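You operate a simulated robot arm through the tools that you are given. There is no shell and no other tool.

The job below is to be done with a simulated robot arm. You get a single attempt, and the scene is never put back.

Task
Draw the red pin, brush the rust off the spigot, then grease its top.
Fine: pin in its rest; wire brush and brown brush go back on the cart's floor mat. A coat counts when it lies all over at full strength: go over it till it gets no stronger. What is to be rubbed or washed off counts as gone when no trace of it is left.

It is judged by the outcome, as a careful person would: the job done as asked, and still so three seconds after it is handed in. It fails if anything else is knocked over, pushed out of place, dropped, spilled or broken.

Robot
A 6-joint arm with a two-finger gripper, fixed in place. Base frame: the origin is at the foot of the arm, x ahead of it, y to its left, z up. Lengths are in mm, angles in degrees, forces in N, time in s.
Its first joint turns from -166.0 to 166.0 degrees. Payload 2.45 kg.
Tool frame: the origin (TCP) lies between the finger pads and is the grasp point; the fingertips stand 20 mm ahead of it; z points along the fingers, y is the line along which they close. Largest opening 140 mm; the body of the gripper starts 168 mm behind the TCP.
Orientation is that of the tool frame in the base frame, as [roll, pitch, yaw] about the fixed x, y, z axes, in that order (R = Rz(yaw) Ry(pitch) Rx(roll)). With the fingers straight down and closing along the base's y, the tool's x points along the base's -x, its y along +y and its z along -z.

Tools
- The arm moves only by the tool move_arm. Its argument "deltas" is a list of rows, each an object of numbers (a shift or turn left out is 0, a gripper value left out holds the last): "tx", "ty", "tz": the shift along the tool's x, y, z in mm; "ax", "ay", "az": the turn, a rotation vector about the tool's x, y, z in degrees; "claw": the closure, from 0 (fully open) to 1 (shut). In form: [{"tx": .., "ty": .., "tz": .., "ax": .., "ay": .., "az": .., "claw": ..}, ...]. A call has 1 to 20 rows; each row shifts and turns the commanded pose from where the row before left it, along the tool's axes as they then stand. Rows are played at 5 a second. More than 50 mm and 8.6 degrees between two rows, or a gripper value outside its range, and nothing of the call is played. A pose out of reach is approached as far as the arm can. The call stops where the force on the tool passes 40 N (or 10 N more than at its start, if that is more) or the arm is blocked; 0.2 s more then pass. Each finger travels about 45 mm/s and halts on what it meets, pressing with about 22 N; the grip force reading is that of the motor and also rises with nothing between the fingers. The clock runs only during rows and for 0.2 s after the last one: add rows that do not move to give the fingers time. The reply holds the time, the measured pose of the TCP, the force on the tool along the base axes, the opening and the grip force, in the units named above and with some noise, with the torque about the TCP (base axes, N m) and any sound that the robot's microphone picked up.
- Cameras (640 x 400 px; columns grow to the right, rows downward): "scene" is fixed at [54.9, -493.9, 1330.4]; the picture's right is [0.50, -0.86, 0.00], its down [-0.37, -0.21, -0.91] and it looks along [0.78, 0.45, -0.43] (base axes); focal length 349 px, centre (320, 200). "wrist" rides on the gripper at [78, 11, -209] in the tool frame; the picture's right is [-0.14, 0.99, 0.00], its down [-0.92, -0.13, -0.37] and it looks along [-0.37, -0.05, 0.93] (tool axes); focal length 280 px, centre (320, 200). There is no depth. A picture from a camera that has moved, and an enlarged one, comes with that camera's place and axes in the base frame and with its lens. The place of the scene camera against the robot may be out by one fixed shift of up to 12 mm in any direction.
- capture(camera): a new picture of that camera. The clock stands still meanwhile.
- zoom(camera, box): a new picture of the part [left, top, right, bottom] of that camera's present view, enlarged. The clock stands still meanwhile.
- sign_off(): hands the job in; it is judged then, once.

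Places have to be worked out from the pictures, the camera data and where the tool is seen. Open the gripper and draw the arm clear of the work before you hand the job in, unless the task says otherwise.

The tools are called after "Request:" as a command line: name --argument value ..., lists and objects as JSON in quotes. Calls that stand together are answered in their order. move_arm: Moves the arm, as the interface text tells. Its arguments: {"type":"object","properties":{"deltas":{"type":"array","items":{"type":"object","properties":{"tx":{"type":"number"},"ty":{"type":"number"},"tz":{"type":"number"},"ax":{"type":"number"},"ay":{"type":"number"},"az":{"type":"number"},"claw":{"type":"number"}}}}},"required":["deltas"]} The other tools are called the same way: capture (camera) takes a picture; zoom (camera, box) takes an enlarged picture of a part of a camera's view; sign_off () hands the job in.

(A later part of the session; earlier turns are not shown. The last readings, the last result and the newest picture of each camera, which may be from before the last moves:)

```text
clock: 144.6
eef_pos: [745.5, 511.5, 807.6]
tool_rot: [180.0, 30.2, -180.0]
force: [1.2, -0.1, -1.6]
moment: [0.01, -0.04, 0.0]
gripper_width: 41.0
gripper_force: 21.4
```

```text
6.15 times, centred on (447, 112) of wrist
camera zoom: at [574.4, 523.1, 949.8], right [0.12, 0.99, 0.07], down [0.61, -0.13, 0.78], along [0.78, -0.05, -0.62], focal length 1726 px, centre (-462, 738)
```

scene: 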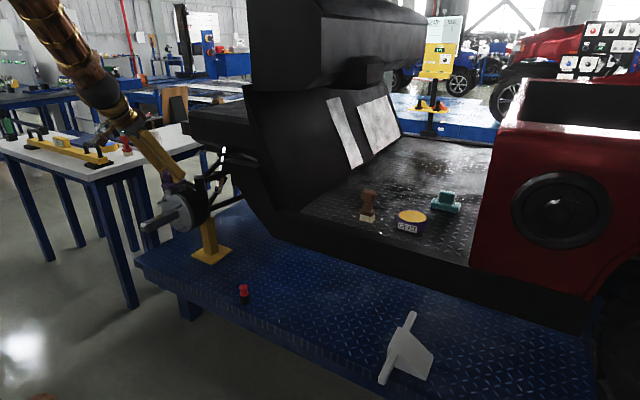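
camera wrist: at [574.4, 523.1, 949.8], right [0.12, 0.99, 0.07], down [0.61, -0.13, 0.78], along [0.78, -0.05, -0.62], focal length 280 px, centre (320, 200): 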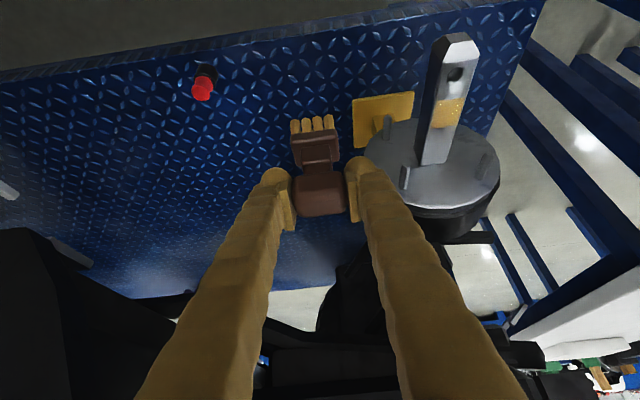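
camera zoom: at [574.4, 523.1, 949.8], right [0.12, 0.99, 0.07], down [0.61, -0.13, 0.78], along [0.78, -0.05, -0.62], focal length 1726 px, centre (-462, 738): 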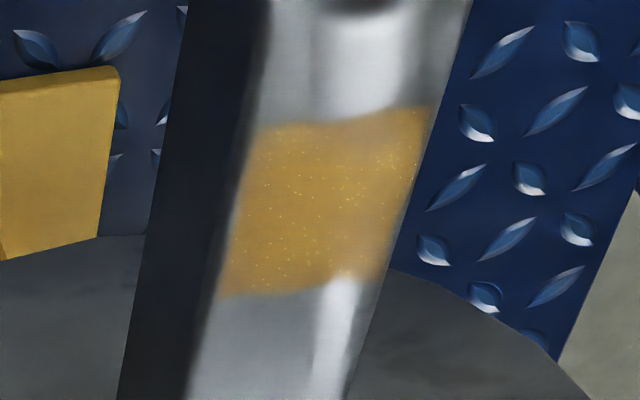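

The coat zone is x 761-797 across the bar's width, evenly amber so far. I go back on with another set of strokes to see if it strengthens.

Request:
move_arm --deltas '[{"ty": 40}, {"ty": 40}, {"ty": 40}, {"ty": 29}, {"tx": -11.5, "tz": 26.5}, {"tx": -6, "tz": 12}, {"ty": 0}]'

```text
clock: 146.2
eef_pos: [782.1, 659.9, 784.0]
tool_rot: [-179.9, 30.2, -180.0]
force: [-0.3, 0.6, -0.6]
moment: [0.04, 0.01, 0.03]
gripper_width: 40.7
gripper_force: 22.0
```

Request:
move_arm --deltas '[{"tx": 4, "tz": 7}, {"tx": 2, "tz": 3.5}, {"tx": 1, "tz": 1.73}, {"tx": 0.75, "tz": 1.3}, {"ty": 0}]'

```text
clock: 147.4
eef_pos: [780.2, 658.8, 767.1]
tool_rot: [-180.0, 30.2, 179.9]
force: [0.5, -1.2, 0.4]
moment: [0.04, -0.04, -0.03]
gripper_width: 41.1
gripper_force: 22.4
```

Request:
move_arm --deltas '[{"tx": 0.35, "tz": 0.6, "ty": 0.8}, {"ty": 0}]'

```text
clock: 148.0
eef_pos: [780.3, 660.3, 767.9]
tool_rot: [-179.8, 30.1, -179.9]
force: [0.2, -2.8, 7.0]
moment: [-0.14, -0.16, -0.02]
gripper_width: 41.0
gripper_force: 21.8
```

Request:
move_arm --deltas '[{"tx": -6.92, "tz": 4}, {"tx": -6.92, "tz": 4}, {"tx": -6.92, "tz": 4}, {"tx": 6.92, "tz": -4}, {"tx": 6.92, "tz": -4}, {"tx": 6.92, "tz": -4}, {"tx": 6.92, "tz": -4}, {"tx": 6.92, "tz": -4}, {"tx": 6.92, "tz": -4}, {"tx": -6.92, "tz": 4}, {"tx": -6.92, "tz": 4}, {"tx": -6.92, "tz": 4}, {"tx": -6.92, "tz": 4}, {"tx": -6.92, "tz": 4}, {"tx": -6.92, "tz": 4}, {"tx": 6.92, "tz": -4}, {"tx": 6.92, "tz": -4}, {"tx": 6.92, "tz": -4}, {"ty": 0}]'

Request:
zoom --camera "scene" --box '[126, 180, 190, 230]'

```text
clock: 152.0
eef_pos: [779.7, 659.2, 768.8]
tool_rot: [-180.0, 30.0, 179.9]
force: [0.0, 0.8, -1.0]
moment: [0.01, -0.01, 0.01]
gripper_width: 41.1
gripper_force: 21.9
```

```text
8.00 times, centred on (158, 205) of scene
camera zoom: at [54.9, -493.9, 1330.4], right [0.5, -0.86, 0.0], down [-0.37, -0.21, -0.91], along [0.78, 0.45, -0.43], focal length 2791 px, centre (1616, 160)
```

zoom: 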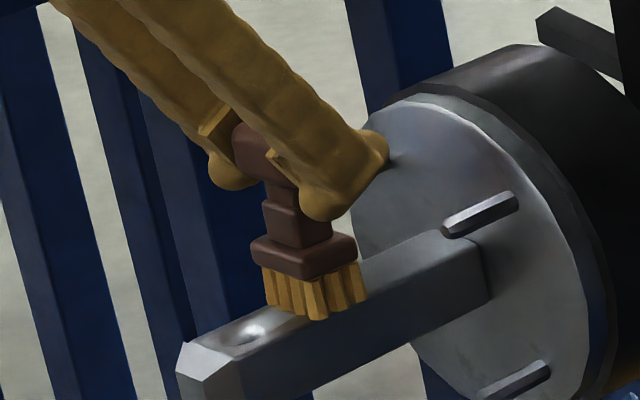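

Contact was lost partway. I press again to ~7 N and repeat in shorter strokes.

Request:
move_arm --deltas '[{"tx": 0.35, "tz": 0.6}, {"tx": 0.2, "tz": 0.35}, {"ty": 0}]'

```text
clock: 152.8
eef_pos: [778.6, 660.6, 767.7]
tool_rot: [180.0, 30.1, -180.0]
force: [0.4, -1.3, 16.1]
moment: [-0.06, -0.07, 0.0]
gripper_width: 40.9
gripper_force: 22.5
```

Request:
move_arm --deltas '[{"tx": -6.9, "tz": 4.02}, {"tx": -6.9, "tz": 4.02}, {"tx": -6.9, "tz": 4.02}, {"tx": 6.9, "tz": -3.98}, {"tx": 6.9, "tz": -3.98}, {"tx": 6.9, "tz": -3.98}, {"tx": 6.9, "tz": -3.98}, {"tx": 6.9, "tz": -3.98}, {"tx": 6.9, "tz": -3.98}, {"tx": -6.9, "tz": 4.02}, {"tx": -6.9, "tz": 4.02}, {"tx": -6.9, "tz": 4.02}, {"ty": 0}]'

```text
clock: 155.6
eef_pos: [778.8, 660.4, 765.7]
tool_rot: [-179.9, 30.1, 180.0]
force: [-2.8, 1.6, 14.4]
moment: [0.4, 0.31, 0.05]
gripper_width: 40.8
gripper_force: 22.2
```

Good contact throughout (14 N). I lift off and inspect the coat again from the side.

Request:
move_arm --deltas '[{"tx": -5, "tz": -8.7}, {"tx": -15, "tz": -26}, {"ty": -30, "tx": 15, "tz": -8}, {"ty": -40, "tx": 15, "tz": -8}, {"ty": -40}, {"ty": -40}, {"ty": 0}]'

Request:
zoom --camera "wrist" --box '[415, 80, 479, 145]'

Request:
zoom --camera "scene" --box '[134, 195, 190, 230]'

Request:
capture --camera "wrist"

```text
clock: 157.2
eef_pos: [745.8, 510.1, 806.0]
tool_rot: [-179.9, 30.1, 180.0]
force: [-0.4, -0.1, -1.4]
moment: [0.0, 0.02, 0.0]
gripper_width: 41.1
gripper_force: 22.2
```

```text
6.15 times, centred on (447, 112) of wrist
camera zoom: at [573.7, 521.1, 947.1], right [0.12, 0.99, 0.07], down [0.61, -0.13, 0.78], along [0.78, -0.05, -0.62], focal length 1726 px, centre (-462, 738)
```

zoom: 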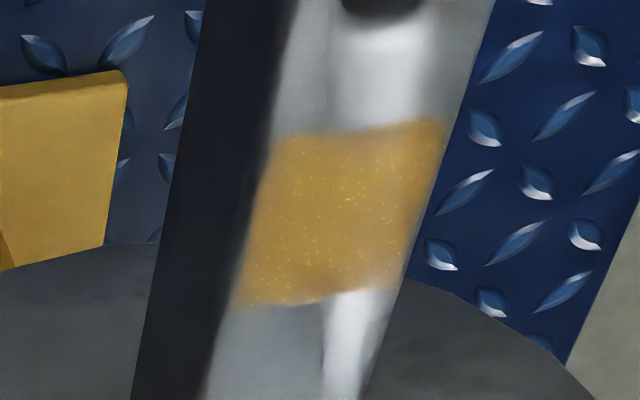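

```text
11.43 times, centred on (162, 212) of scene
camera zoom: at [54.9, -493.9, 1330.4], right [0.5, -0.86, 0.0], down [-0.37, -0.21, -0.91], along [0.78, 0.45, -0.43], focal length 3987 px, centre (2126, 57)
```

zoom: 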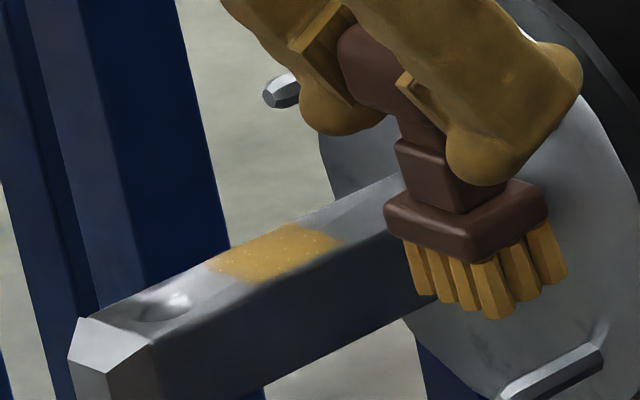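

```text
taken
camera wrist: at [573.7, 521.1, 947.1], right [0.12, 0.99, 0.07], down [0.61, -0.13, 0.78], along [0.78, -0.05, -0.62], focal length 280 px, centre (320, 200)
```

wrist: 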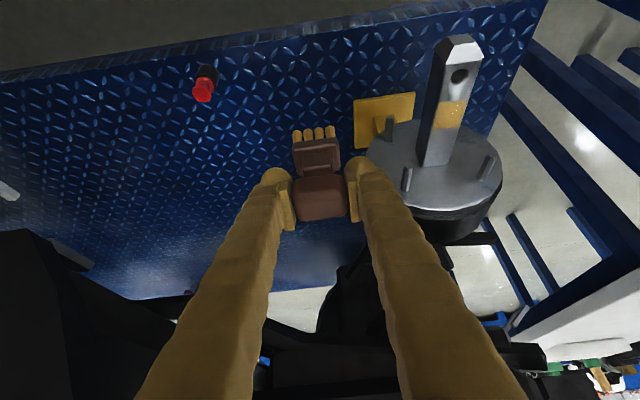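

The brush has pitched in the grip (bottom leaning about 10° toward +x). I look closer before continuing.

Request:
zoom --camera "wrist" --box '[256, 110, 384, 230]'

Request:
zoom --camera "scene" --box '[150, 160, 198, 230]'

```text
3.33 times, centred on (320, 170) of wrist
camera zoom: at [573.7, 521.1, 947.1], right [0.12, 0.99, 0.07], down [0.61, -0.13, 0.78], along [0.78, -0.05, -0.62], focal length 935 px, centre (320, 300)
```

zoom: 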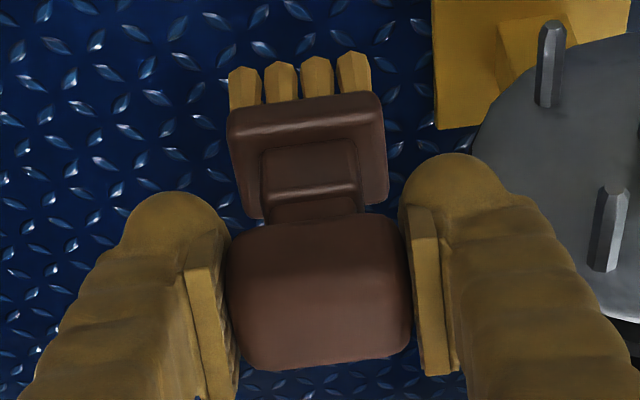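

```text
5.71 times, centred on (174, 195) of scene
camera zoom: at [54.9, -493.9, 1330.4], right [0.5, -0.86, 0.0], down [-0.37, -0.21, -0.91], along [0.78, 0.45, -0.43], focal length 1993 px, centre (1154, 229)
```

zoom: 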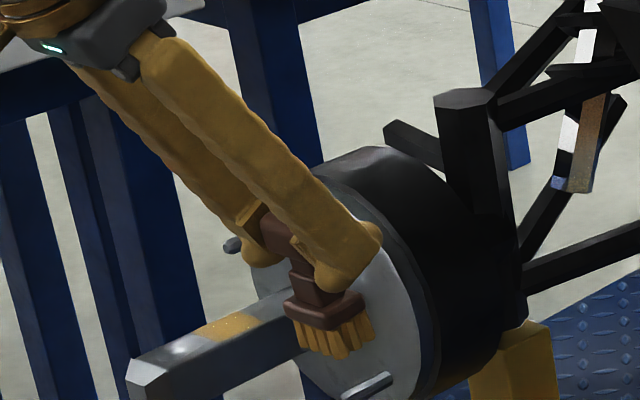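

I reduce the tool's tilt by 10° to level the brush again.

Request:
move_arm --deltas '[{"ay": 5}, {"ay": 5}, {"ay": 0}]'

Request:
zoom --camera "scene" --box '[150, 160, 198, 230]'

Request:
zoom --camera "wrist" --box '[400, 60, 496, 140]'

```text
clock: 158.0
eef_pos: [745.0, 509.2, 806.7]
tool_rot: [-179.9, 20.0, -180.0]
force: [-0.3, -0.3, -0.4]
moment: [0.0, 0.0, 0.02]
gripper_width: 41.0
gripper_force: 21.8
```

```text
5.71 times, centred on (174, 195) of scene
camera zoom: at [54.9, -493.9, 1330.4], right [0.5, -0.86, 0.0], down [-0.37, -0.21, -0.91], along [0.78, 0.45, -0.43], focal length 1993 px, centre (1154, 229)
```

zoom: 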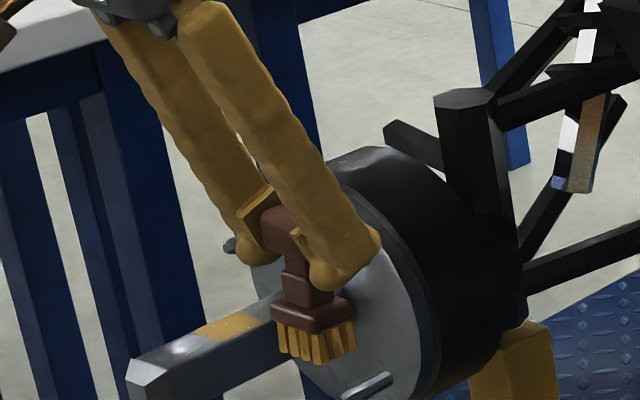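

```text
5.00 times, centred on (448, 100) of wrist
camera zoom: at [600.5, 521.8, 975.5], right [0.13, 0.99, 0.05], down [0.74, -0.13, 0.66], along [0.66, -0.05, -0.75], focal length 1402 px, centre (-320, 700)
```

zoom: 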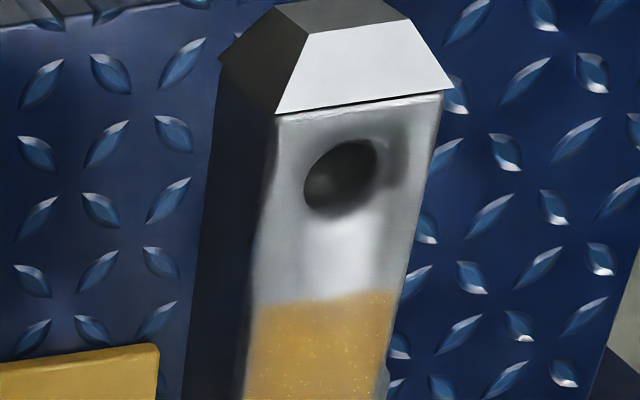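

The brush is level again. Back over the patch and down to contact with this tilt.

Request:
move_arm --deltas '[{"ty": 40}, {"ty": 40}, {"ty": 40}, {"ty": 31.3}, {"tx": -33.8, "tz": 12.3}, {"tx": 6, "tz": 16.5}, {"tx": 3.5, "tz": 9.6}, {"ty": 0}]'

Request:
zoom --camera "scene" --box '[126, 180, 190, 230]'

```text
clock: 159.8
eef_pos: [780.2, 661.9, 778.1]
tool_rot: [-180.0, 20.0, -180.0]
force: [-0.1, -0.2, -0.5]
moment: [-0.01, 0.0, -0.02]
gripper_width: 40.8
gripper_force: 22.2
```

```text
8.00 times, centred on (158, 205) of scene
camera zoom: at [54.9, -493.9, 1330.4], right [0.5, -0.86, 0.0], down [-0.37, -0.21, -0.91], along [0.78, 0.45, -0.43], focal length 2791 px, centre (1616, 160)
```

zoom: 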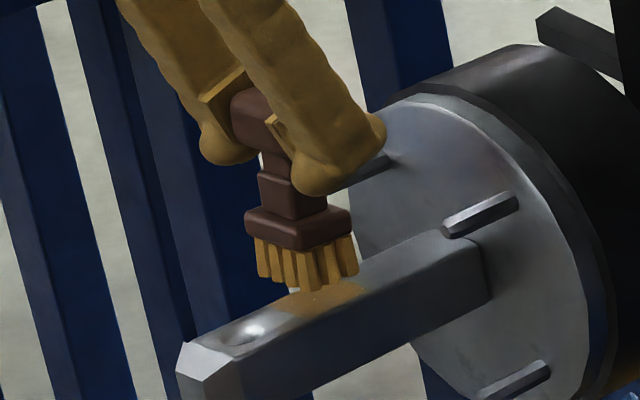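

Request:
move_arm --deltas '[{"tx": 1.4, "tz": 3.8}, {"tx": 0.7, "tz": 1.9}, {"tx": 0.7, "tz": 1.9}, {"tx": 0.35, "tz": 0.94}, {"ty": 0}]'

```text
clock: 161.0
eef_pos: [780.6, 660.5, 769.1]
tool_rot: [-179.9, 20.1, 180.0]
force: [-0.8, 0.3, -1.3]
moment: [0.02, -0.06, 0.01]
gripper_width: 40.7
gripper_force: 21.9
```

Request:
move_arm --deltas '[{"tx": 0.35, "tz": 0.94}, {"tx": 0.35, "tz": 0.94}, {"tx": 0.17, "tz": 0.47}, {"ty": 0}]'

```text
clock: 162.0
eef_pos: [781.6, 660.6, 766.1]
tool_rot: [-179.9, 20.1, 179.9]
force: [-0.2, -0.1, -1.6]
moment: [-0.02, -0.01, -0.04]
gripper_width: 41.0
gripper_force: 21.5
```

Request:
move_arm --deltas '[{"tx": 0.27, "tz": 0.75}, {"tx": 0.27, "tz": 0.75}, {"ty": 0}]'

```text
clock: 162.8
eef_pos: [780.8, 659.6, 764.8]
tool_rot: [-180.0, 20.1, -180.0]
force: [-1.7, -0.4, 17.3]
moment: [-0.04, -0.03, 0.03]
gripper_width: 40.9
gripper_force: 21.6
```

Contact, level (no moment). I ease slightly and stroke over the patch.

Request:
move_arm --deltas '[{"tx": -0.1, "tz": -0.3}, {"tx": -6.6, "tz": 2.4}, {"tx": -6.6, "tz": 2.4}, {"tx": -6.6, "tz": 2.4}, {"tx": 6.6, "tz": -2.4}, {"tx": 6.6, "tz": -2.4}, {"tx": 6.6, "tz": -2.4}, {"tx": 6.6, "tz": -2.4}, {"tx": 6.6, "tz": -2.4}, {"tx": 6.6, "tz": -2.4}, {"tx": -6.6, "tz": 2.4}, {"tx": -6.6, "tz": 2.4}, {"tx": -6.6, "tz": 2.4}, {"ty": 0}]'

```text
clock: 165.8
eef_pos: [782.2, 659.6, 765.6]
tool_rot: [180.0, 20.1, 179.9]
force: [-2.4, -0.6, 9.4]
moment: [0.01, 0.07, -0.01]
gripper_width: 40.9
gripper_force: 22.1
```

Request:
move_arm --deltas '[{"ty": 1.5}, {"tx": -6.6, "tz": 2.4}, {"tx": -6.6, "tz": 2.4}, {"tx": -6.6, "tz": 2.4}, {"tx": 6.6, "tz": -2.4}, {"tx": 6.6, "tz": -2.4}, {"tx": 6.6, "tz": -2.4}, {"tx": 6.6, "tz": -2.4, "ty": -3}, {"tx": 6.6, "tz": -2.4}, {"tx": 6.6, "tz": -2.4}, {"tx": -6.6, "tz": 2.4}, {"tx": -6.6, "tz": 2.4}, {"tx": -6.6, "tz": 2.4}, {"ty": 1.5}]'

Request:
move_arm --deltas '[{"tx": -5, "tz": -14}, {"tx": -9, "tz": -25}, {"ty": -30, "tx": 18, "tz": -6}, {"ty": -40, "tx": 16, "tz": -5}, {"ty": -40}, {"ty": -40}, {"ay": -5}, {"ay": -5}, {"ty": 0}]'

Request:
zoom --camera "wrist" --box '[415, 80, 479, 145]'

Request:
zoom --camera "scene" --box '[134, 195, 190, 230]'

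Request:
capture --camera "wrist"

```text
clock: 168.8
eef_pos: [780.5, 660.6, 764.4]
tool_rot: [-179.9, 20.0, 179.9]
force: [0.1, -1.9, 3.5]
moment: [-0.08, -0.1, -0.04]
gripper_width: 41.2
gripper_force: 22.2
```

```text
clock: 170.8
eef_pos: [744.6, 512.8, 805.5]
tool_rot: [-179.9, 30.2, -180.0]
force: [-0.3, -0.3, -0.4]
moment: [0.0, 0.01, 0.02]
gripper_width: 41.0
gripper_force: 22.0
```

```text
6.15 times, centred on (447, 112) of wrist
camera zoom: at [573.3, 524.0, 947.3], right [0.12, 0.99, 0.07], down [0.61, -0.13, 0.78], along [0.78, -0.05, -0.62], focal length 1726 px, centre (-462, 738)
```

zoom: 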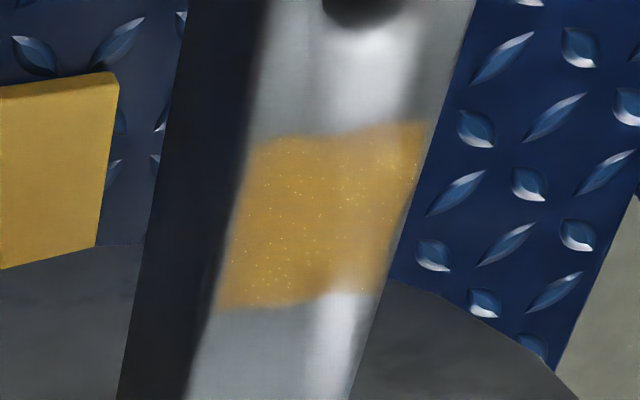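

```text
11.43 times, centred on (162, 212) of scene
camera zoom: at [54.9, -493.9, 1330.4], right [0.5, -0.86, 0.0], down [-0.37, -0.21, -0.91], along [0.78, 0.45, -0.43], focal length 3987 px, centre (2126, 57)
```

zoom: 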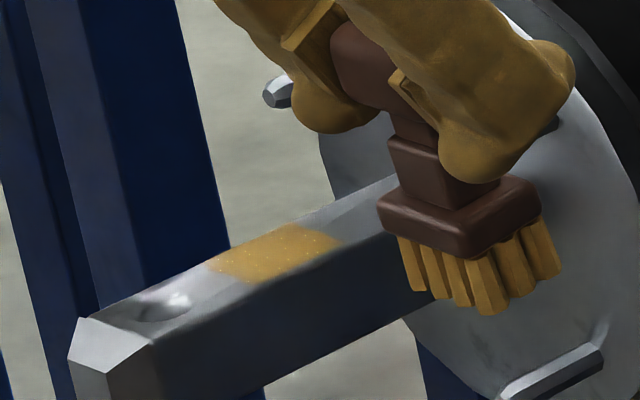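

```text
taken
camera wrist: at [573.3, 524.0, 947.3], right [0.12, 0.99, 0.07], down [0.61, -0.13, 0.78], along [0.78, -0.05, -0.62], focal length 280 px, centre (320, 200)
```

wrist: 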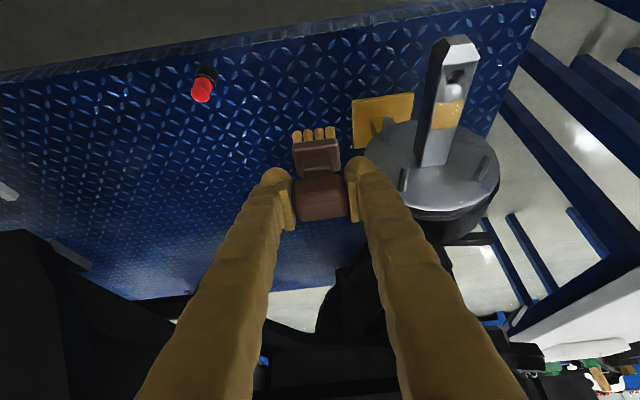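

The coat looks the same as after the previous pass. To be certain it is at full strength, I'll reload the brush once and go over it again; first travel back to the tin with the brush level (tilt 20°).

Request:
move_arm --deltas '[{"ay": 5}, {"ay": 5}, {"tx": -11.3, "tz": -31}, {"tx": -11.3, "tz": -31}, {"tx": -11.3, "tz": -31}, {"tx": -11.3, "tz": -31}, {"tx": -11.3, "tz": -31}, {"ty": -20}, {"ty": -36}, {"ty": -38}, {"ty": -38}, {"ty": -38}, {"ty": -38}, {"ty": -38}, {"ty": -38}, {"ty": -38}, {"ty": -38}, {"ty": -38}, {"ty": -38}, {"ty": -38}]'

Request:
move_arm --deltas '[{"ty": -38}, {"ty": -38}, {"ty": -38}, {"ty": -38}, {"ty": -38}, {"ty": -38}, {"ty": -38}, {"ty": -30}, {"ty": -20}, {"ty": 0}]'

Request:
capture --camera "wrist"

```text
clock: 175.0
eef_pos: [746.0, 37.7, 969.4]
tool_rot: [-179.9, 20.1, 179.9]
force: [-0.2, -0.1, -0.1]
moment: [0.01, 0.01, 0.02]
gripper_width: 40.8
gripper_force: 21.7
```

```text
clock: 177.2
eef_pos: [742.0, -279.0, 972.3]
tool_rot: [-179.8, 20.1, 179.9]
force: [0.0, -0.3, -0.7]
moment: [-0.02, 0.02, -0.03]
gripper_width: 41.2
gripper_force: 21.7
```

```text
taken
camera wrist: at [597.7, -267.3, 1141.6], right [0.13, 0.99, 0.05], down [0.74, -0.13, 0.66], along [0.66, -0.05, -0.75], focal length 280 px, centre (320, 200)
```

wrist: 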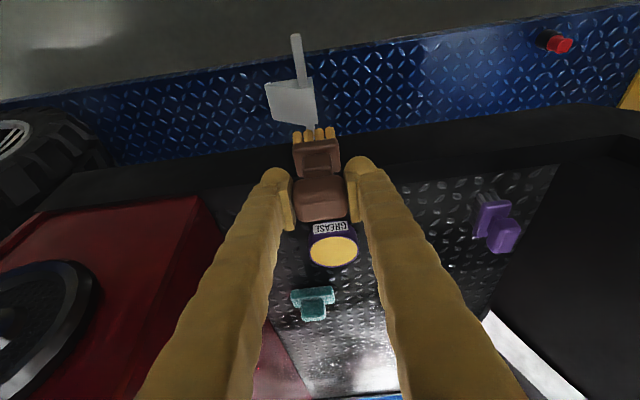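

Request:
move_arm --deltas '[{"tx": -25, "tz": 9.1}, {"tx": -34.8, "tz": 12.65}, {"tx": -34.8, "tz": 12.65}, {"tx": -34.8, "tz": 12.65}, {"tx": -34.8, "tz": 12.65}, {"tx": -28, "tz": 10.2}, {"tx": -15.6, "tz": 5.7}, {"ty": 0}]'

Request:
zoom --camera "wrist" --box '[256, 60, 384, 210]'

Request:
zoom --camera "scene" --box '[360, 150, 472, 240]'

```text
clock: 179.0
eef_pos: [965.3, -279.0, 970.9]
tool_rot: [-180.0, 20.1, 179.8]
force: [0.7, 0.7, -1.1]
moment: [-0.05, -0.02, 0.02]
gripper_width: 40.8
gripper_force: 22.2
```

```text
2.67 times, centred on (320, 135) of wrist
camera zoom: at [819.6, -267.3, 1139.8], right [0.13, 0.99, 0.05], down [0.74, -0.13, 0.66], along [0.66, -0.05, -0.75], focal length 748 px, centre (320, 373)
```

zoom: 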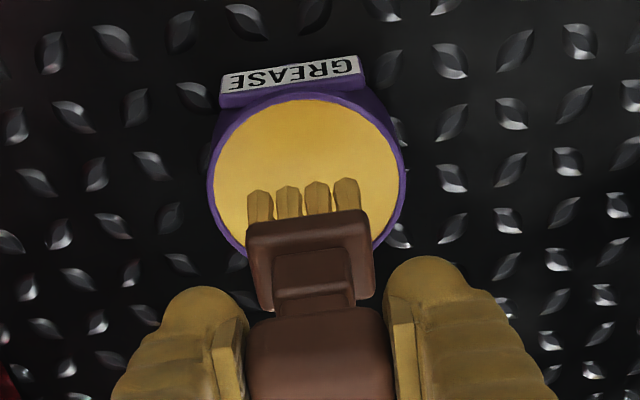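

```text
4.44 times, centred on (416, 195) of scene
camera zoom: at [54.9, -493.9, 1330.4], right [0.5, -0.86, 0.0], down [-0.37, -0.21, -0.91], along [0.78, 0.45, -0.43], focal length 1550 px, centre (-107, 222)
```

zoom: 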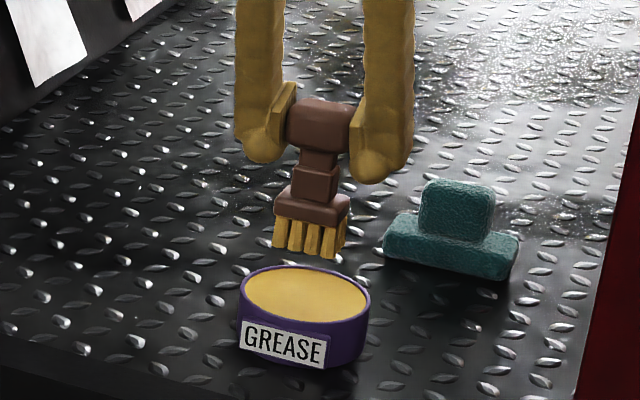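

Request:
move_arm --deltas '[{"tx": 3.4, "tz": 9.4}, {"tx": 3.4, "tz": 9.4}, {"tx": 2.7, "tz": 7.5}, {"tx": 1.7, "tz": 4.7}, {"tx": 0.7, "tz": 1.9}, {"ty": 0}]'

```text
clock: 180.4
eef_pos: [965.9, -280.0, 935.6]
tool_rot: [-179.9, 20.0, -180.0]
force: [0.0, 0.5, -0.7]
moment: [0.0, -0.03, 0.02]
gripper_width: 40.9
gripper_force: 22.0
```

Request:
move_arm --deltas '[{"tx": 0.35, "tz": 0.94}, {"tx": 0.35, "tz": 0.94}, {"tx": 0.35, "tz": 0.94}, {"ty": 0}]'

```text
clock: 181.4
eef_pos: [966.7, -279.5, 933.4]
tool_rot: [-179.9, 20.2, 179.9]
force: [-0.2, -0.5, 0.8]
moment: [0.0, 0.0, 0.0]
gripper_width: 40.8
gripper_force: 22.8
```

Request:
move_arm --deltas '[{"tx": 0.35, "tz": 0.94}, {"tx": 0.2, "tz": 0.5}, {"ty": 0}, {"ty": 0}, {"ty": 0}]'

Request:
zoom --camera "scene" --box '[390, 190, 438, 230]'

```text
clock: 182.6
eef_pos: [966.3, -279.9, 930.8]
tool_rot: [-179.9, 20.2, 180.0]
force: [-0.6, 0.0, -1.2]
moment: [-0.03, 0.01, 0.0]
gripper_width: 40.9
gripper_force: 21.8
```

```text
10.00 times, centred on (414, 210) of scene
camera zoom: at [54.9, -493.9, 1330.4], right [0.5, -0.86, 0.0], down [-0.37, -0.21, -0.91], along [0.78, 0.45, -0.43], focal length 3488 px, centre (-620, 100)
```

zoom: 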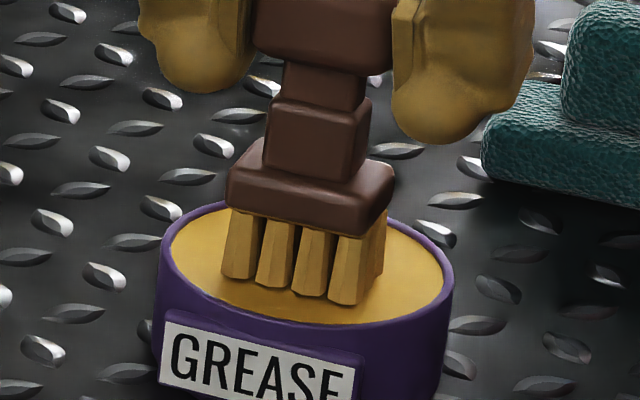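

Request:
move_arm --deltas '[{"tx": 0.27, "tz": 0.75}, {"tx": 0.27, "tz": 0.75}, {"ty": 0}]'

```text
clock: 183.4
eef_pos: [966.6, -280.5, 930.8]
tool_rot: [-179.9, 20.1, 180.0]
force: [-1.3, -0.1, 11.6]
moment: [0.03, -0.02, -0.01]
gripper_width: 40.8
gripper_force: 21.9
```

Contact with the grease (11.6 N). I dwell to load fully, then lift and carry back to the spigot.

Request:
move_arm --deltas '[{"ty": 0}, {"ty": 0}, {"ty": 0}, {"tx": -0.35, "tz": -0.94}, {"tx": -1.7, "tz": -4.7}, {"tx": -3.4, "tz": -9.4}, {"tx": -4.1, "tz": -11.3}, {"tx": -4.1, "tz": -11.3}, {"tx": 25, "tz": -9.1}, {"tx": 34.8, "tz": -12.65}, {"tx": 34.8, "tz": -12.65}, {"tx": 34.8, "tz": -12.65}, {"tx": 34.8, "tz": -12.65}, {"tx": 28, "tz": -10.2}, {"tx": 15.6, "tz": -5.7}, {"ty": 20}, {"ty": 36}, {"ty": 38}, {"ty": 38}, {"ty": 38}]'

Request:
move_arm --deltas '[{"ty": 38}, {"ty": 38}, {"ty": 38}, {"ty": 38}, {"ty": 38}, {"ty": 38}, {"ty": 38}, {"ty": 38}, {"ty": 38}, {"ty": 38}, {"ty": 38}, {"ty": 38}, {"ty": 38}, {"ty": 38}, {"ty": 38}, {"ty": 38}, {"ty": 38}, {"ty": 38}, {"ty": 38}, {"ty": 30}]'

Request:
capture --camera "wrist"

```text
clock: 187.6
eef_pos: [744.9, -108.8, 968.6]
tool_rot: [-179.8, 20.1, -180.0]
force: [-0.1, 0.8, -0.4]
moment: [-0.01, -0.06, 0.0]
gripper_width: 40.9
gripper_force: 22.4
```

```text
clock: 191.8
eef_pos: [745.9, 643.7, 967.1]
tool_rot: [-179.9, 20.1, -180.0]
force: [-0.1, -0.3, -0.4]
moment: [0.0, 0.01, 0.0]
gripper_width: 40.9
gripper_force: 21.7
```

```text
taken
camera wrist: at [600.6, 655.8, 1136.1], right [0.13, 0.99, 0.05], down [0.74, -0.13, 0.66], along [0.66, -0.05, -0.75], focal length 280 px, centre (320, 200)
```

wrist: 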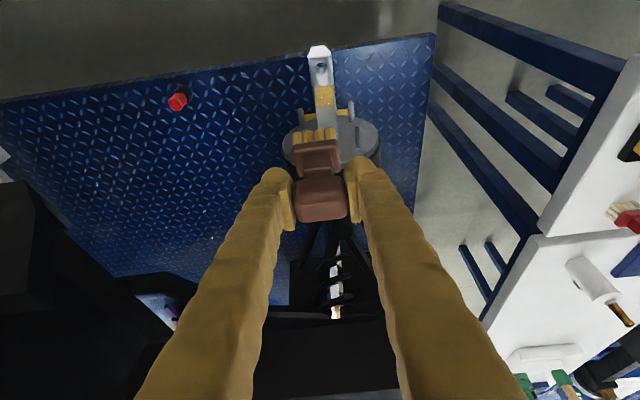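

Request:
zoom --camera "wrist" --box '[290, 40, 360, 140]'

Request:
move_arm --deltas '[{"ty": 17}, {"tx": -17, "tz": 40}, {"tx": -9, "tz": 45}, {"tx": 8, "tz": 45}, {"tx": 10, "tz": 40}, {"tx": 4, "tz": 11}, {"ty": 0}]'

```text
4.00 times, centred on (325, 90) of wrist
camera zoom: at [600.6, 655.8, 1136.1], right [0.13, 0.99, 0.05], down [0.74, -0.13, 0.66], along [0.66, -0.05, -0.75], focal length 1122 px, centre (300, 640)
```

zoom: 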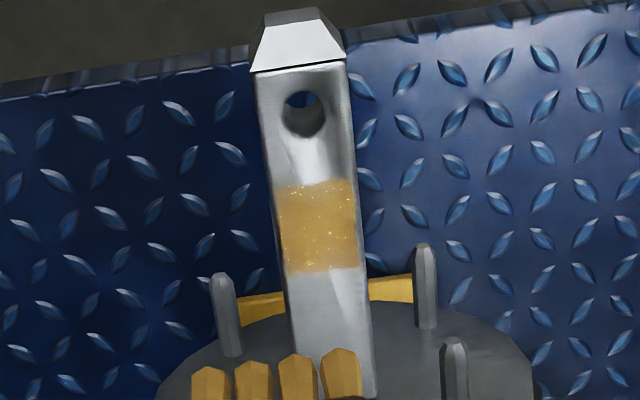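

```text
clock: 193.4
eef_pos: [811.4, 661.8, 799.8]
tool_rot: [-179.9, 20.1, -179.9]
force: [-0.5, 0.1, -0.6]
moment: [0.02, 0.0, -0.02]
gripper_width: 40.9
gripper_force: 22.2
```

I'm a bit too far in x (811); I move back over the patch at 782 and lower to contact.

Request:
move_arm --deltas '[{"tx": 27.3, "tz": -9.9, "ty": -1}, {"tx": 3.4, "tz": 9.4}, {"tx": 3.4, "tz": 9.4}, {"tx": 2.4, "tz": 6.6}, {"tx": 1, "tz": 2.8}, {"ty": 0}]'

```text
clock: 194.8
eef_pos: [781.7, 658.7, 770.6]
tool_rot: [-180.0, 20.1, 180.0]
force: [-0.4, 0.0, -0.6]
moment: [0.01, -0.01, -0.01]
gripper_width: 41.0
gripper_force: 21.5
```

Request:
move_arm --deltas '[{"tx": 0.7, "tz": 1.9, "ty": 1}, {"tx": 0.7, "tz": 1.9}, {"tx": 0.35, "tz": 0.94}, {"ty": 0}]'

```text
clock: 195.8
eef_pos: [783.2, 660.2, 763.9]
tool_rot: [-179.9, 20.1, 180.0]
force: [0.6, 0.2, -1.1]
moment: [0.03, -0.01, 0.01]
gripper_width: 41.0
gripper_force: 22.3
```

Request:
move_arm --deltas '[{"tx": 0.27, "tz": 0.75}, {"tx": 0.27, "tz": 0.75}, {"ty": 0}]'

```text
clock: 196.6
eef_pos: [782.5, 661.1, 763.4]
tool_rot: [180.0, 20.2, 179.9]
force: [-2.2, -4.8, 25.8]
moment: [-0.29, -0.21, -0.08]
gripper_width: 41.0
gripper_force: 22.1
```

Request:
move_arm --deltas '[{"tx": -0.25, "tz": -0.7}, {"tx": -6.6, "tz": 2.4}, {"tx": -6.6, "tz": 2.4}, {"tx": -6.6, "tz": 2.4}, {"tx": 6.6, "tz": -2.4}, {"tx": 6.6, "tz": -2.4}, {"tx": 6.6, "tz": -2.4}, {"tx": 6.6, "tz": -2.4}, {"tx": 6.6, "tz": -2.4}, {"tx": 6.6, "tz": -2.4}, {"tx": -6.6, "tz": 2.4}, {"tx": -6.6, "tz": 2.4}, {"tx": -6.6, "tz": 2.4}, {"ty": 0}]'

```text
clock: 199.6
eef_pos: [783.4, 659.1, 764.6]
tool_rot: [-180.0, 20.2, -180.0]
force: [-4.2, -0.6, 14.1]
moment: [0.03, 0.15, -0.03]
gripper_width: 41.0
gripper_force: 21.8
```

Steady 14 N contact. One more set with small sideways offsets, then a look.

Request:
move_arm --deltas '[{"ty": 1.5}, {"tx": -6.6, "tz": 2.4}, {"tx": -6.6, "tz": 2.4}, {"tx": -6.6, "tz": 2.4}, {"tx": 6.6, "tz": -2.4}, {"tx": 6.6, "tz": -2.4}, {"tx": 6.6, "tz": -2.4}, {"tx": 6.6, "tz": -2.4, "ty": -3}, {"tx": 6.6, "tz": -2.4}, {"tx": 6.6, "tz": -2.4}, {"tx": -6.6, "tz": 2.4}, {"tx": -6.6, "tz": 2.4}, {"tx": -6.6, "tz": 2.4}, {"tx": -6.6, "tz": 2.4, "ty": 1.5}, {"tx": -6.6, "tz": 2.4}, {"tx": -6.6, "tz": 2.4}, {"tx": 6.6, "tz": -2.4}, {"tx": 6.6, "tz": -2.4}, {"tx": 6.6, "tz": -2.4}, {"ty": 0}]'

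Request:
move_arm --deltas '[{"tx": -5, "tz": -14}, {"tx": -9, "tz": -25}, {"ty": -30, "tx": 18, "tz": -6}, {"ty": -40, "tx": 16, "tz": -5}, {"ty": -40}, {"ty": -40}, {"ay": -5}, {"ay": -5}, {"ty": 0}]'

Request:
zoom --camera "wrist" --box '[415, 80, 479, 145]'

Request:
zoom --camera "scene" --box '[134, 195, 190, 230]'

```text
clock: 203.8
eef_pos: [782.6, 659.8, 763.9]
tool_rot: [-179.9, 19.9, -180.0]
force: [-0.3, -0.3, 0.0]
moment: [0.02, 0.02, 0.01]
gripper_width: 40.9
gripper_force: 22.0
```

```text
clock: 205.8
eef_pos: [747.2, 509.1, 803.7]
tool_rot: [-179.9, 30.0, -180.0]
force: [-0.1, 0.9, -0.9]
moment: [-0.02, 0.04, 0.01]
gripper_width: 41.0
gripper_force: 22.7
```

```text
6.15 times, centred on (447, 112) of wrist
camera zoom: at [575.1, 521.0, 945.3], right [0.12, 0.99, 0.07], down [0.61, -0.13, 0.78], along [0.78, -0.05, -0.62], focal length 1726 px, centre (-462, 738)
```

zoom: 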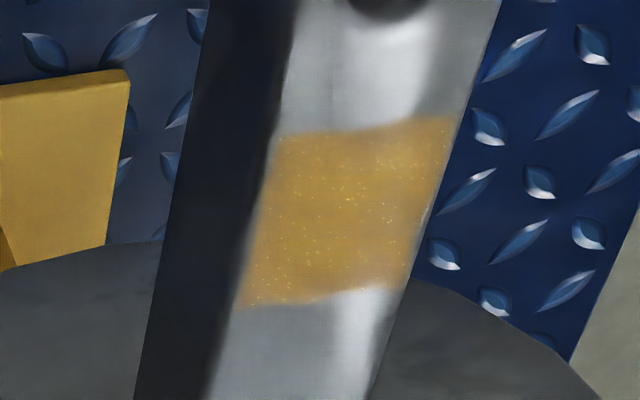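

```text
11.43 times, centred on (162, 212) of scene
camera zoom: at [54.9, -493.9, 1330.4], right [0.5, -0.86, 0.0], down [-0.37, -0.21, -0.91], along [0.78, 0.45, -0.43], focal length 3987 px, centre (2126, 57)
```

zoom: 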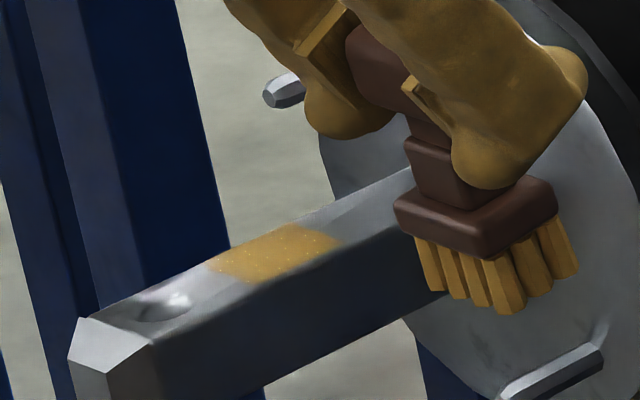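

The coat is unchanged after a fresh load, so it is at full strength and even over the whole zone. Now I return the brown brush: level it (tilt 20°), rise and carry it back to its place on the mat.

Request:
move_arm --deltas '[{"ay": 5}, {"ay": 5}, {"tx": -11.3, "tz": -31}, {"tx": -11.3, "tz": -31}, {"tx": -11.3, "tz": -31}, {"tx": -11.3, "tz": -31}, {"tx": -11.3, "tz": -31}, {"ty": -20}, {"ty": -36}, {"ty": -38}, {"ty": -38}, {"ty": -38}, {"ty": -38}, {"ty": -38}, {"ty": -38}, {"ty": -38}, {"ty": -38}, {"ty": -38}, {"ty": -38}, {"ty": -38}]'

Request:
move_arm --deltas '[{"ty": -38}, {"ty": -38}, {"ty": -38}, {"ty": -38}, {"ty": -22}, {"ty": -12}, {"tx": -25, "tz": 9.1}, {"tx": -34.8, "tz": 12.65}, {"tx": -34.8, "tz": 12.65}, {"tx": -34.8, "tz": 12.65}, {"tx": -30, "tz": 10.9}, {"tx": -17, "tz": 6.2}, {"tx": -8, "tz": 2.9}, {"ty": 0}]'

Request:
capture --camera "wrist"

Request:
zoom --camera "scene" --box '[300, 130, 444, 230]'

```text
clock: 210.0
eef_pos: [745.0, 36.0, 968.9]
tool_rot: [179.9, 20.1, 179.9]
force: [-0.4, 0.3, -1.0]
moment: [-0.01, -0.02, -0.03]
gripper_width: 41.0
gripper_force: 22.5
```

```text
clock: 213.0
eef_pos: [943.3, -150.1, 969.3]
tool_rot: [-179.8, 20.1, 180.0]
force: [0.2, -0.9, -0.5]
moment: [-0.01, 0.0, -0.03]
gripper_width: 41.0
gripper_force: 21.9
```

```text
taken
camera wrist: at [797.6, -137.7, 1138.5], right [0.13, 0.99, 0.05], down [0.74, -0.13, 0.66], along [0.66, -0.05, -0.75], focal length 280 px, centre (320, 200)
```

wrist: 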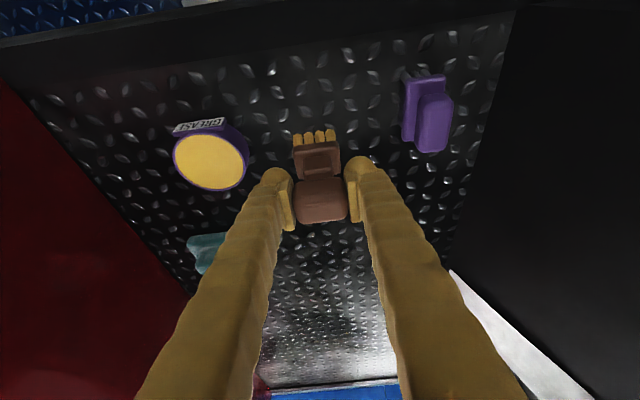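

```text
4.00 times, centred on (372, 180) of scene
camera zoom: at [54.9, -493.9, 1330.4], right [0.5, -0.86, 0.0], down [-0.37, -0.21, -0.91], along [0.78, 0.45, -0.43], focal length 1395 px, centre (112, 280)
```

zoom: 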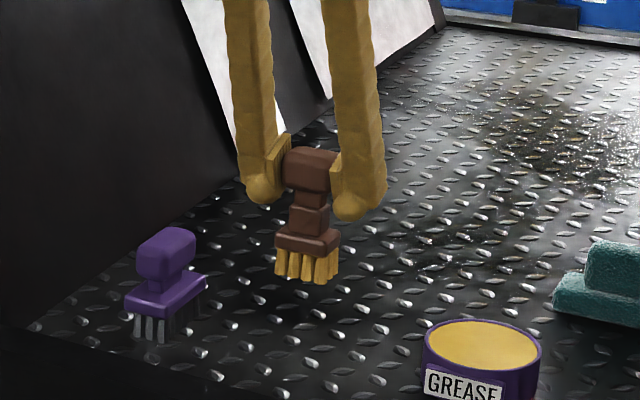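

Over its home spot and level. Lowering to the mat.

Request:
move_arm --deltas '[{"tx": 5.1, "tz": 14.1}, {"tx": 5.1, "tz": 14.1}, {"tx": 5.1, "tz": 14.1}, {"tx": 3.4, "tz": 9.4}, {"tx": 2, "tz": 5.6}, {"tx": 1, "tz": 2.8}, {"ty": 0}]'

```text
clock: 214.6
eef_pos: [942.1, -150.8, 904.8]
tool_rot: [-180.0, 20.0, 180.0]
force: [0.0, 0.0, -0.3]
moment: [-0.01, 0.01, -0.03]
gripper_width: 41.3
gripper_force: 22.1
```

Request:
move_arm --deltas '[{"tx": 0.7, "tz": 1.9}, {"tx": 0.7, "tz": 1.9}, {"tx": 0.35, "tz": 0.94}, {"ty": 0}]'

Request:
zoom --camera "scene" --box '[330, 165, 410, 230]'

```text
clock: 215.6
eef_pos: [942.4, -150.5, 900.3]
tool_rot: [-179.9, 20.0, -179.9]
force: [0.5, 0.0, -1.0]
moment: [0.01, 0.01, 0.0]
gripper_width: 40.9
gripper_force: 21.9
```

```text
6.15 times, centred on (370, 198) of scene
camera zoom: at [54.9, -493.9, 1330.4], right [0.5, -0.86, 0.0], down [-0.37, -0.21, -0.91], along [0.78, 0.45, -0.43], focal length 2147 px, centre (12, 215)
```

zoom: 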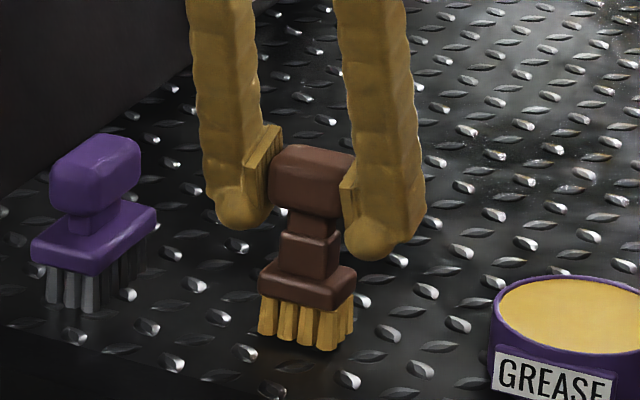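

Request:
move_arm --deltas '[{"tx": 0.35, "tz": 0.94}, {"tx": 0.35, "tz": 0.94}, {"ty": 0}]'

```text
clock: 216.4
eef_pos: [942.3, -149.9, 898.0]
tool_rot: [-179.9, 20.0, 180.0]
force: [-0.2, -0.7, -0.3]
moment: [-0.03, 0.01, 0.01]
gripper_width: 41.1
gripper_force: 21.1
```

Request:
move_arm --deltas '[{"tx": 0.27, "tz": 0.75}, {"tx": 0.27, "tz": 0.75}, {"ty": 0}]'

```text
clock: 217.2
eef_pos: [942.1, -150.5, 898.3]
tool_rot: [-179.9, 20.1, 180.0]
force: [-0.1, -0.4, 1.2]
moment: [0.02, -0.08, 0.01]
gripper_width: 41.2
gripper_force: 21.6
```

Just touching. A touch more, then release gently.

Request:
move_arm --deltas '[{"tx": 0.15, "tz": 0.4}, {"ty": 0}]'

```text
clock: 217.8
eef_pos: [940.6, -149.9, 896.6]
tool_rot: [-179.9, 20.1, -180.0]
force: [0.6, 0.1, 4.6]
moment: [0.08, -0.14, 0.01]
gripper_width: 40.9
gripper_force: 21.6
```

Request:
move_arm --deltas '[{"claw": 0.69}, {"claw": 0.66}, {"claw": 0.6}, {"claw": 0.5}, {"claw": 0.4}, {"claw": 0.4}, {"claw": 0.4}]'

Request:
zoom --camera "scene" --box '[330, 165, 410, 230]'

Request:
zoom --camera "wrist" --box '[240, 100, 400, 240]'

```text
clock: 219.4
eef_pos: [942.6, -150.8, 897.3]
tool_rot: [-179.8, 20.1, 180.0]
force: [-0.5, -1.0, -0.9]
moment: [-0.03, 0.0, 0.05]
gripper_width: 84.2
gripper_force: 0.1
```

```text
6.15 times, centred on (370, 198) of scene
camera zoom: at [54.9, -493.9, 1330.4], right [0.5, -0.86, 0.0], down [-0.37, -0.21, -0.91], along [0.78, 0.45, -0.43], focal length 2147 px, centre (12, 215)
```

zoom: 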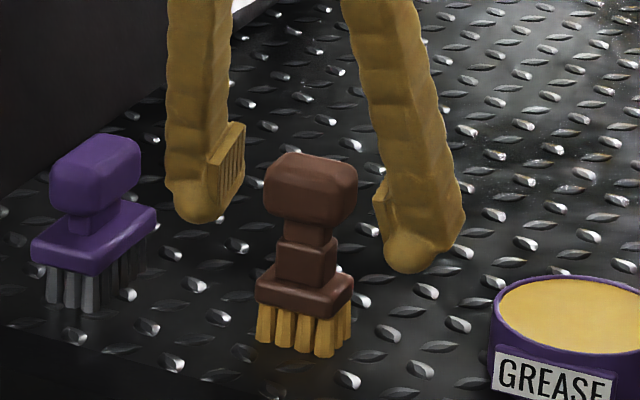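

```text
2.86 times, centred on (320, 170) of wrist
camera zoom: at [796.7, -138.3, 1065.9], right [0.13, 0.99, 0.05], down [0.74, -0.13, 0.66], along [0.66, -0.05, -0.75], focal length 801 px, centre (320, 286)
```

zoom: 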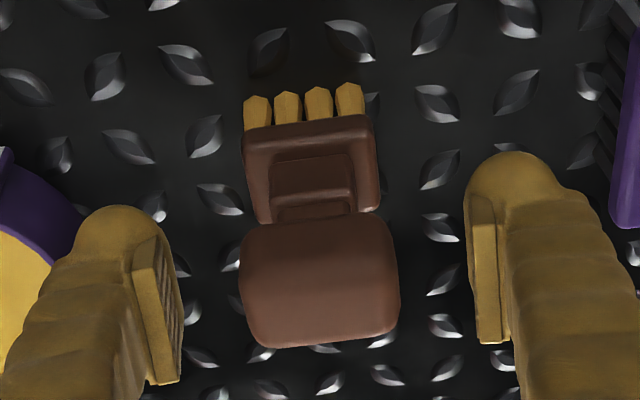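

Brown brush stands upright on the mat. I withdraw the open gripper up and back, well clear.

Request:
move_arm --deltas '[{"tz": -12}, {"tz": -25}, {"tz": -40}, {"tz": -40}, {"tx": 38, "tz": -14}, {"tx": 40, "tz": -14.6}, {"tx": 40, "tz": -14.6}, {"tx": 40, "tz": -14.6}, {"tx": 40, "tz": -14.6}, {"ty": 0}]'

Request:
capture --camera "scene"

Request:
zoom --camera "scene" --box '[300, 165, 480, 245]'

Request:
zoom --camera "scene" --box '[120, 170, 280, 310]'

Request:
zoom --camera "scene" --box '[134, 195, 190, 230]'

```text
clock: 221.6
eef_pos: [690.4, -150.8, 1008.2]
tool_rot: [179.9, 20.1, 179.9]
force: [-0.4, 0.1, -0.5]
moment: [0.0, 0.01, -0.02]
gripper_width: 83.9
gripper_force: 0.1
```

```text
taken
```

scene: 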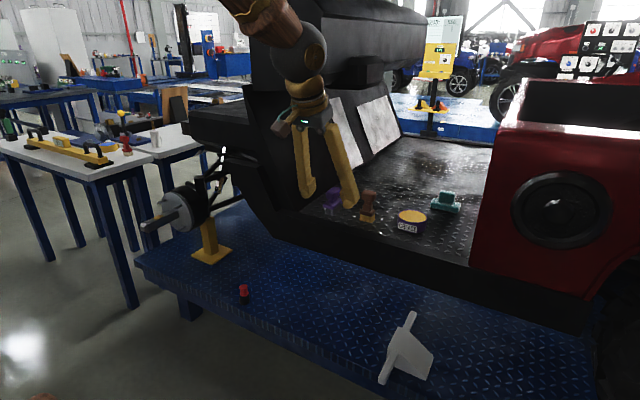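

```text
3.56 times, centred on (390, 205) of scene
camera zoom: at [54.9, -493.9, 1330.4], right [0.5, -0.86, 0.0], down [-0.37, -0.21, -0.91], along [0.78, 0.45, -0.43], focal length 1240 px, centre (71, 182)
```

zoom: 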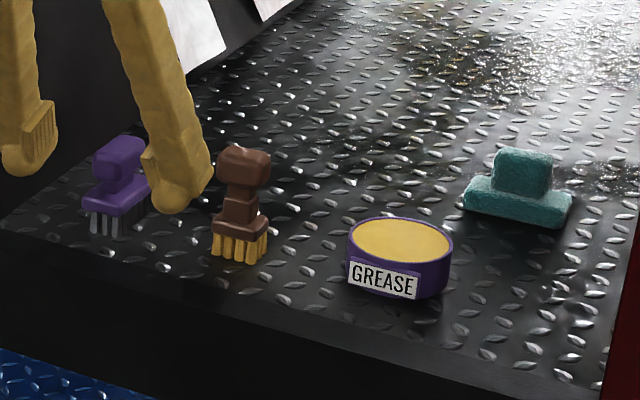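

```text
2.86 times, centred on (200, 240) of scene
camera zoom: at [54.9, -493.9, 1330.4], right [0.5, -0.86, 0.0], down [-0.37, -0.21, -0.91], along [0.78, 0.45, -0.43], focal length 997 px, centre (663, 86)
```

zoom: 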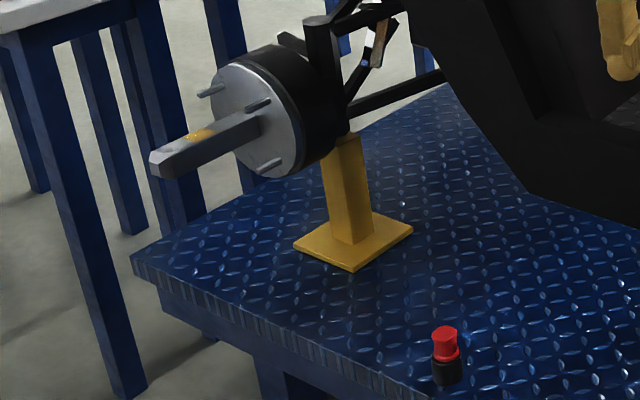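

```text
11.43 times, centred on (162, 212) of scene
camera zoom: at [54.9, -493.9, 1330.4], right [0.5, -0.86, 0.0], down [-0.37, -0.21, -0.91], along [0.78, 0.45, -0.43], focal length 3987 px, centre (2126, 57)
```

zoom: 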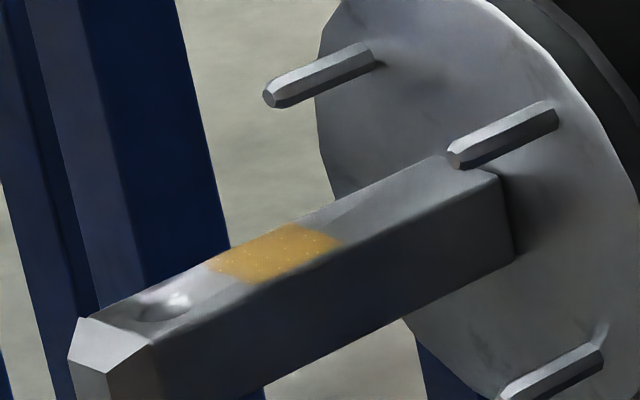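

All objects look in place: pin in rest, both brushes upright on the mat, tin and sponge untouched. I draw the arm further clear and take an unobstructed top view of the spigot as a last check.

Request:
move_arm --deltas '[{"tx": -13, "tz": -36}, {"tx": -13, "tz": -36}, {"ay": 5}, {"ay": 5}, {"ay": 5}, {"ay": 5}, {"ty": 40}, {"ty": 40}, {"ty": 40}, {"ty": 40}, {"ty": 40}, {"ty": 40}, {"ty": 40}, {"ty": 40}, {"ty": 40}, {"ty": 40}, {"ty": 40}, {"ty": 40}, {"ty": 40}, {"ty": 40}]'

Request:
move_arm --deltas '[{"ty": 40}, {"ty": 40}, {"ty": 40}, {"tz": 40}, {"tz": 40}, {"tz": 40}, {"ty": 0}]'

Request:
capture --camera "wrist"

```text
clock: 225.8
eef_pos: [691.4, 410.6, 1082.5]
tool_rot: [179.9, 0.1, 179.9]
force: [-0.2, 0.2, 0.1]
moment: [-0.01, 0.0, -0.01]
gripper_width: 83.7
gripper_force: 0.2
```

```text
clock: 227.4
eef_pos: [691.3, 529.8, 961.5]
tool_rot: [-179.9, 0.1, 179.9]
force: [0.2, -0.7, 0.3]
moment: [0.03, -0.04, 0.01]
gripper_width: 83.9
gripper_force: 0.1
```

```text
taken
camera wrist: at [613.2, 542.0, 1169.3], right [0.14, 0.99, 0.0], down [0.92, -0.13, 0.37], along [0.37, -0.05, -0.93], focal length 280 px, centre (320, 200)
```

wrist: 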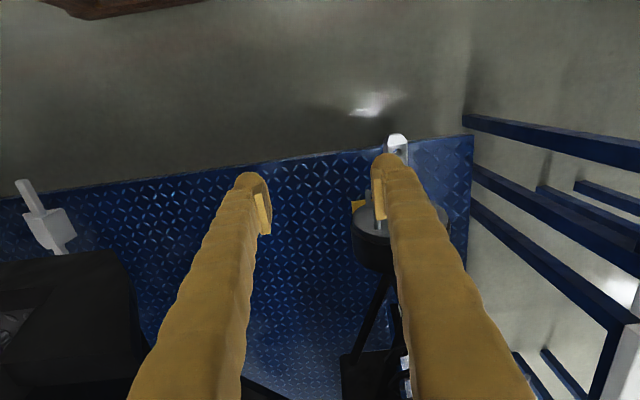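

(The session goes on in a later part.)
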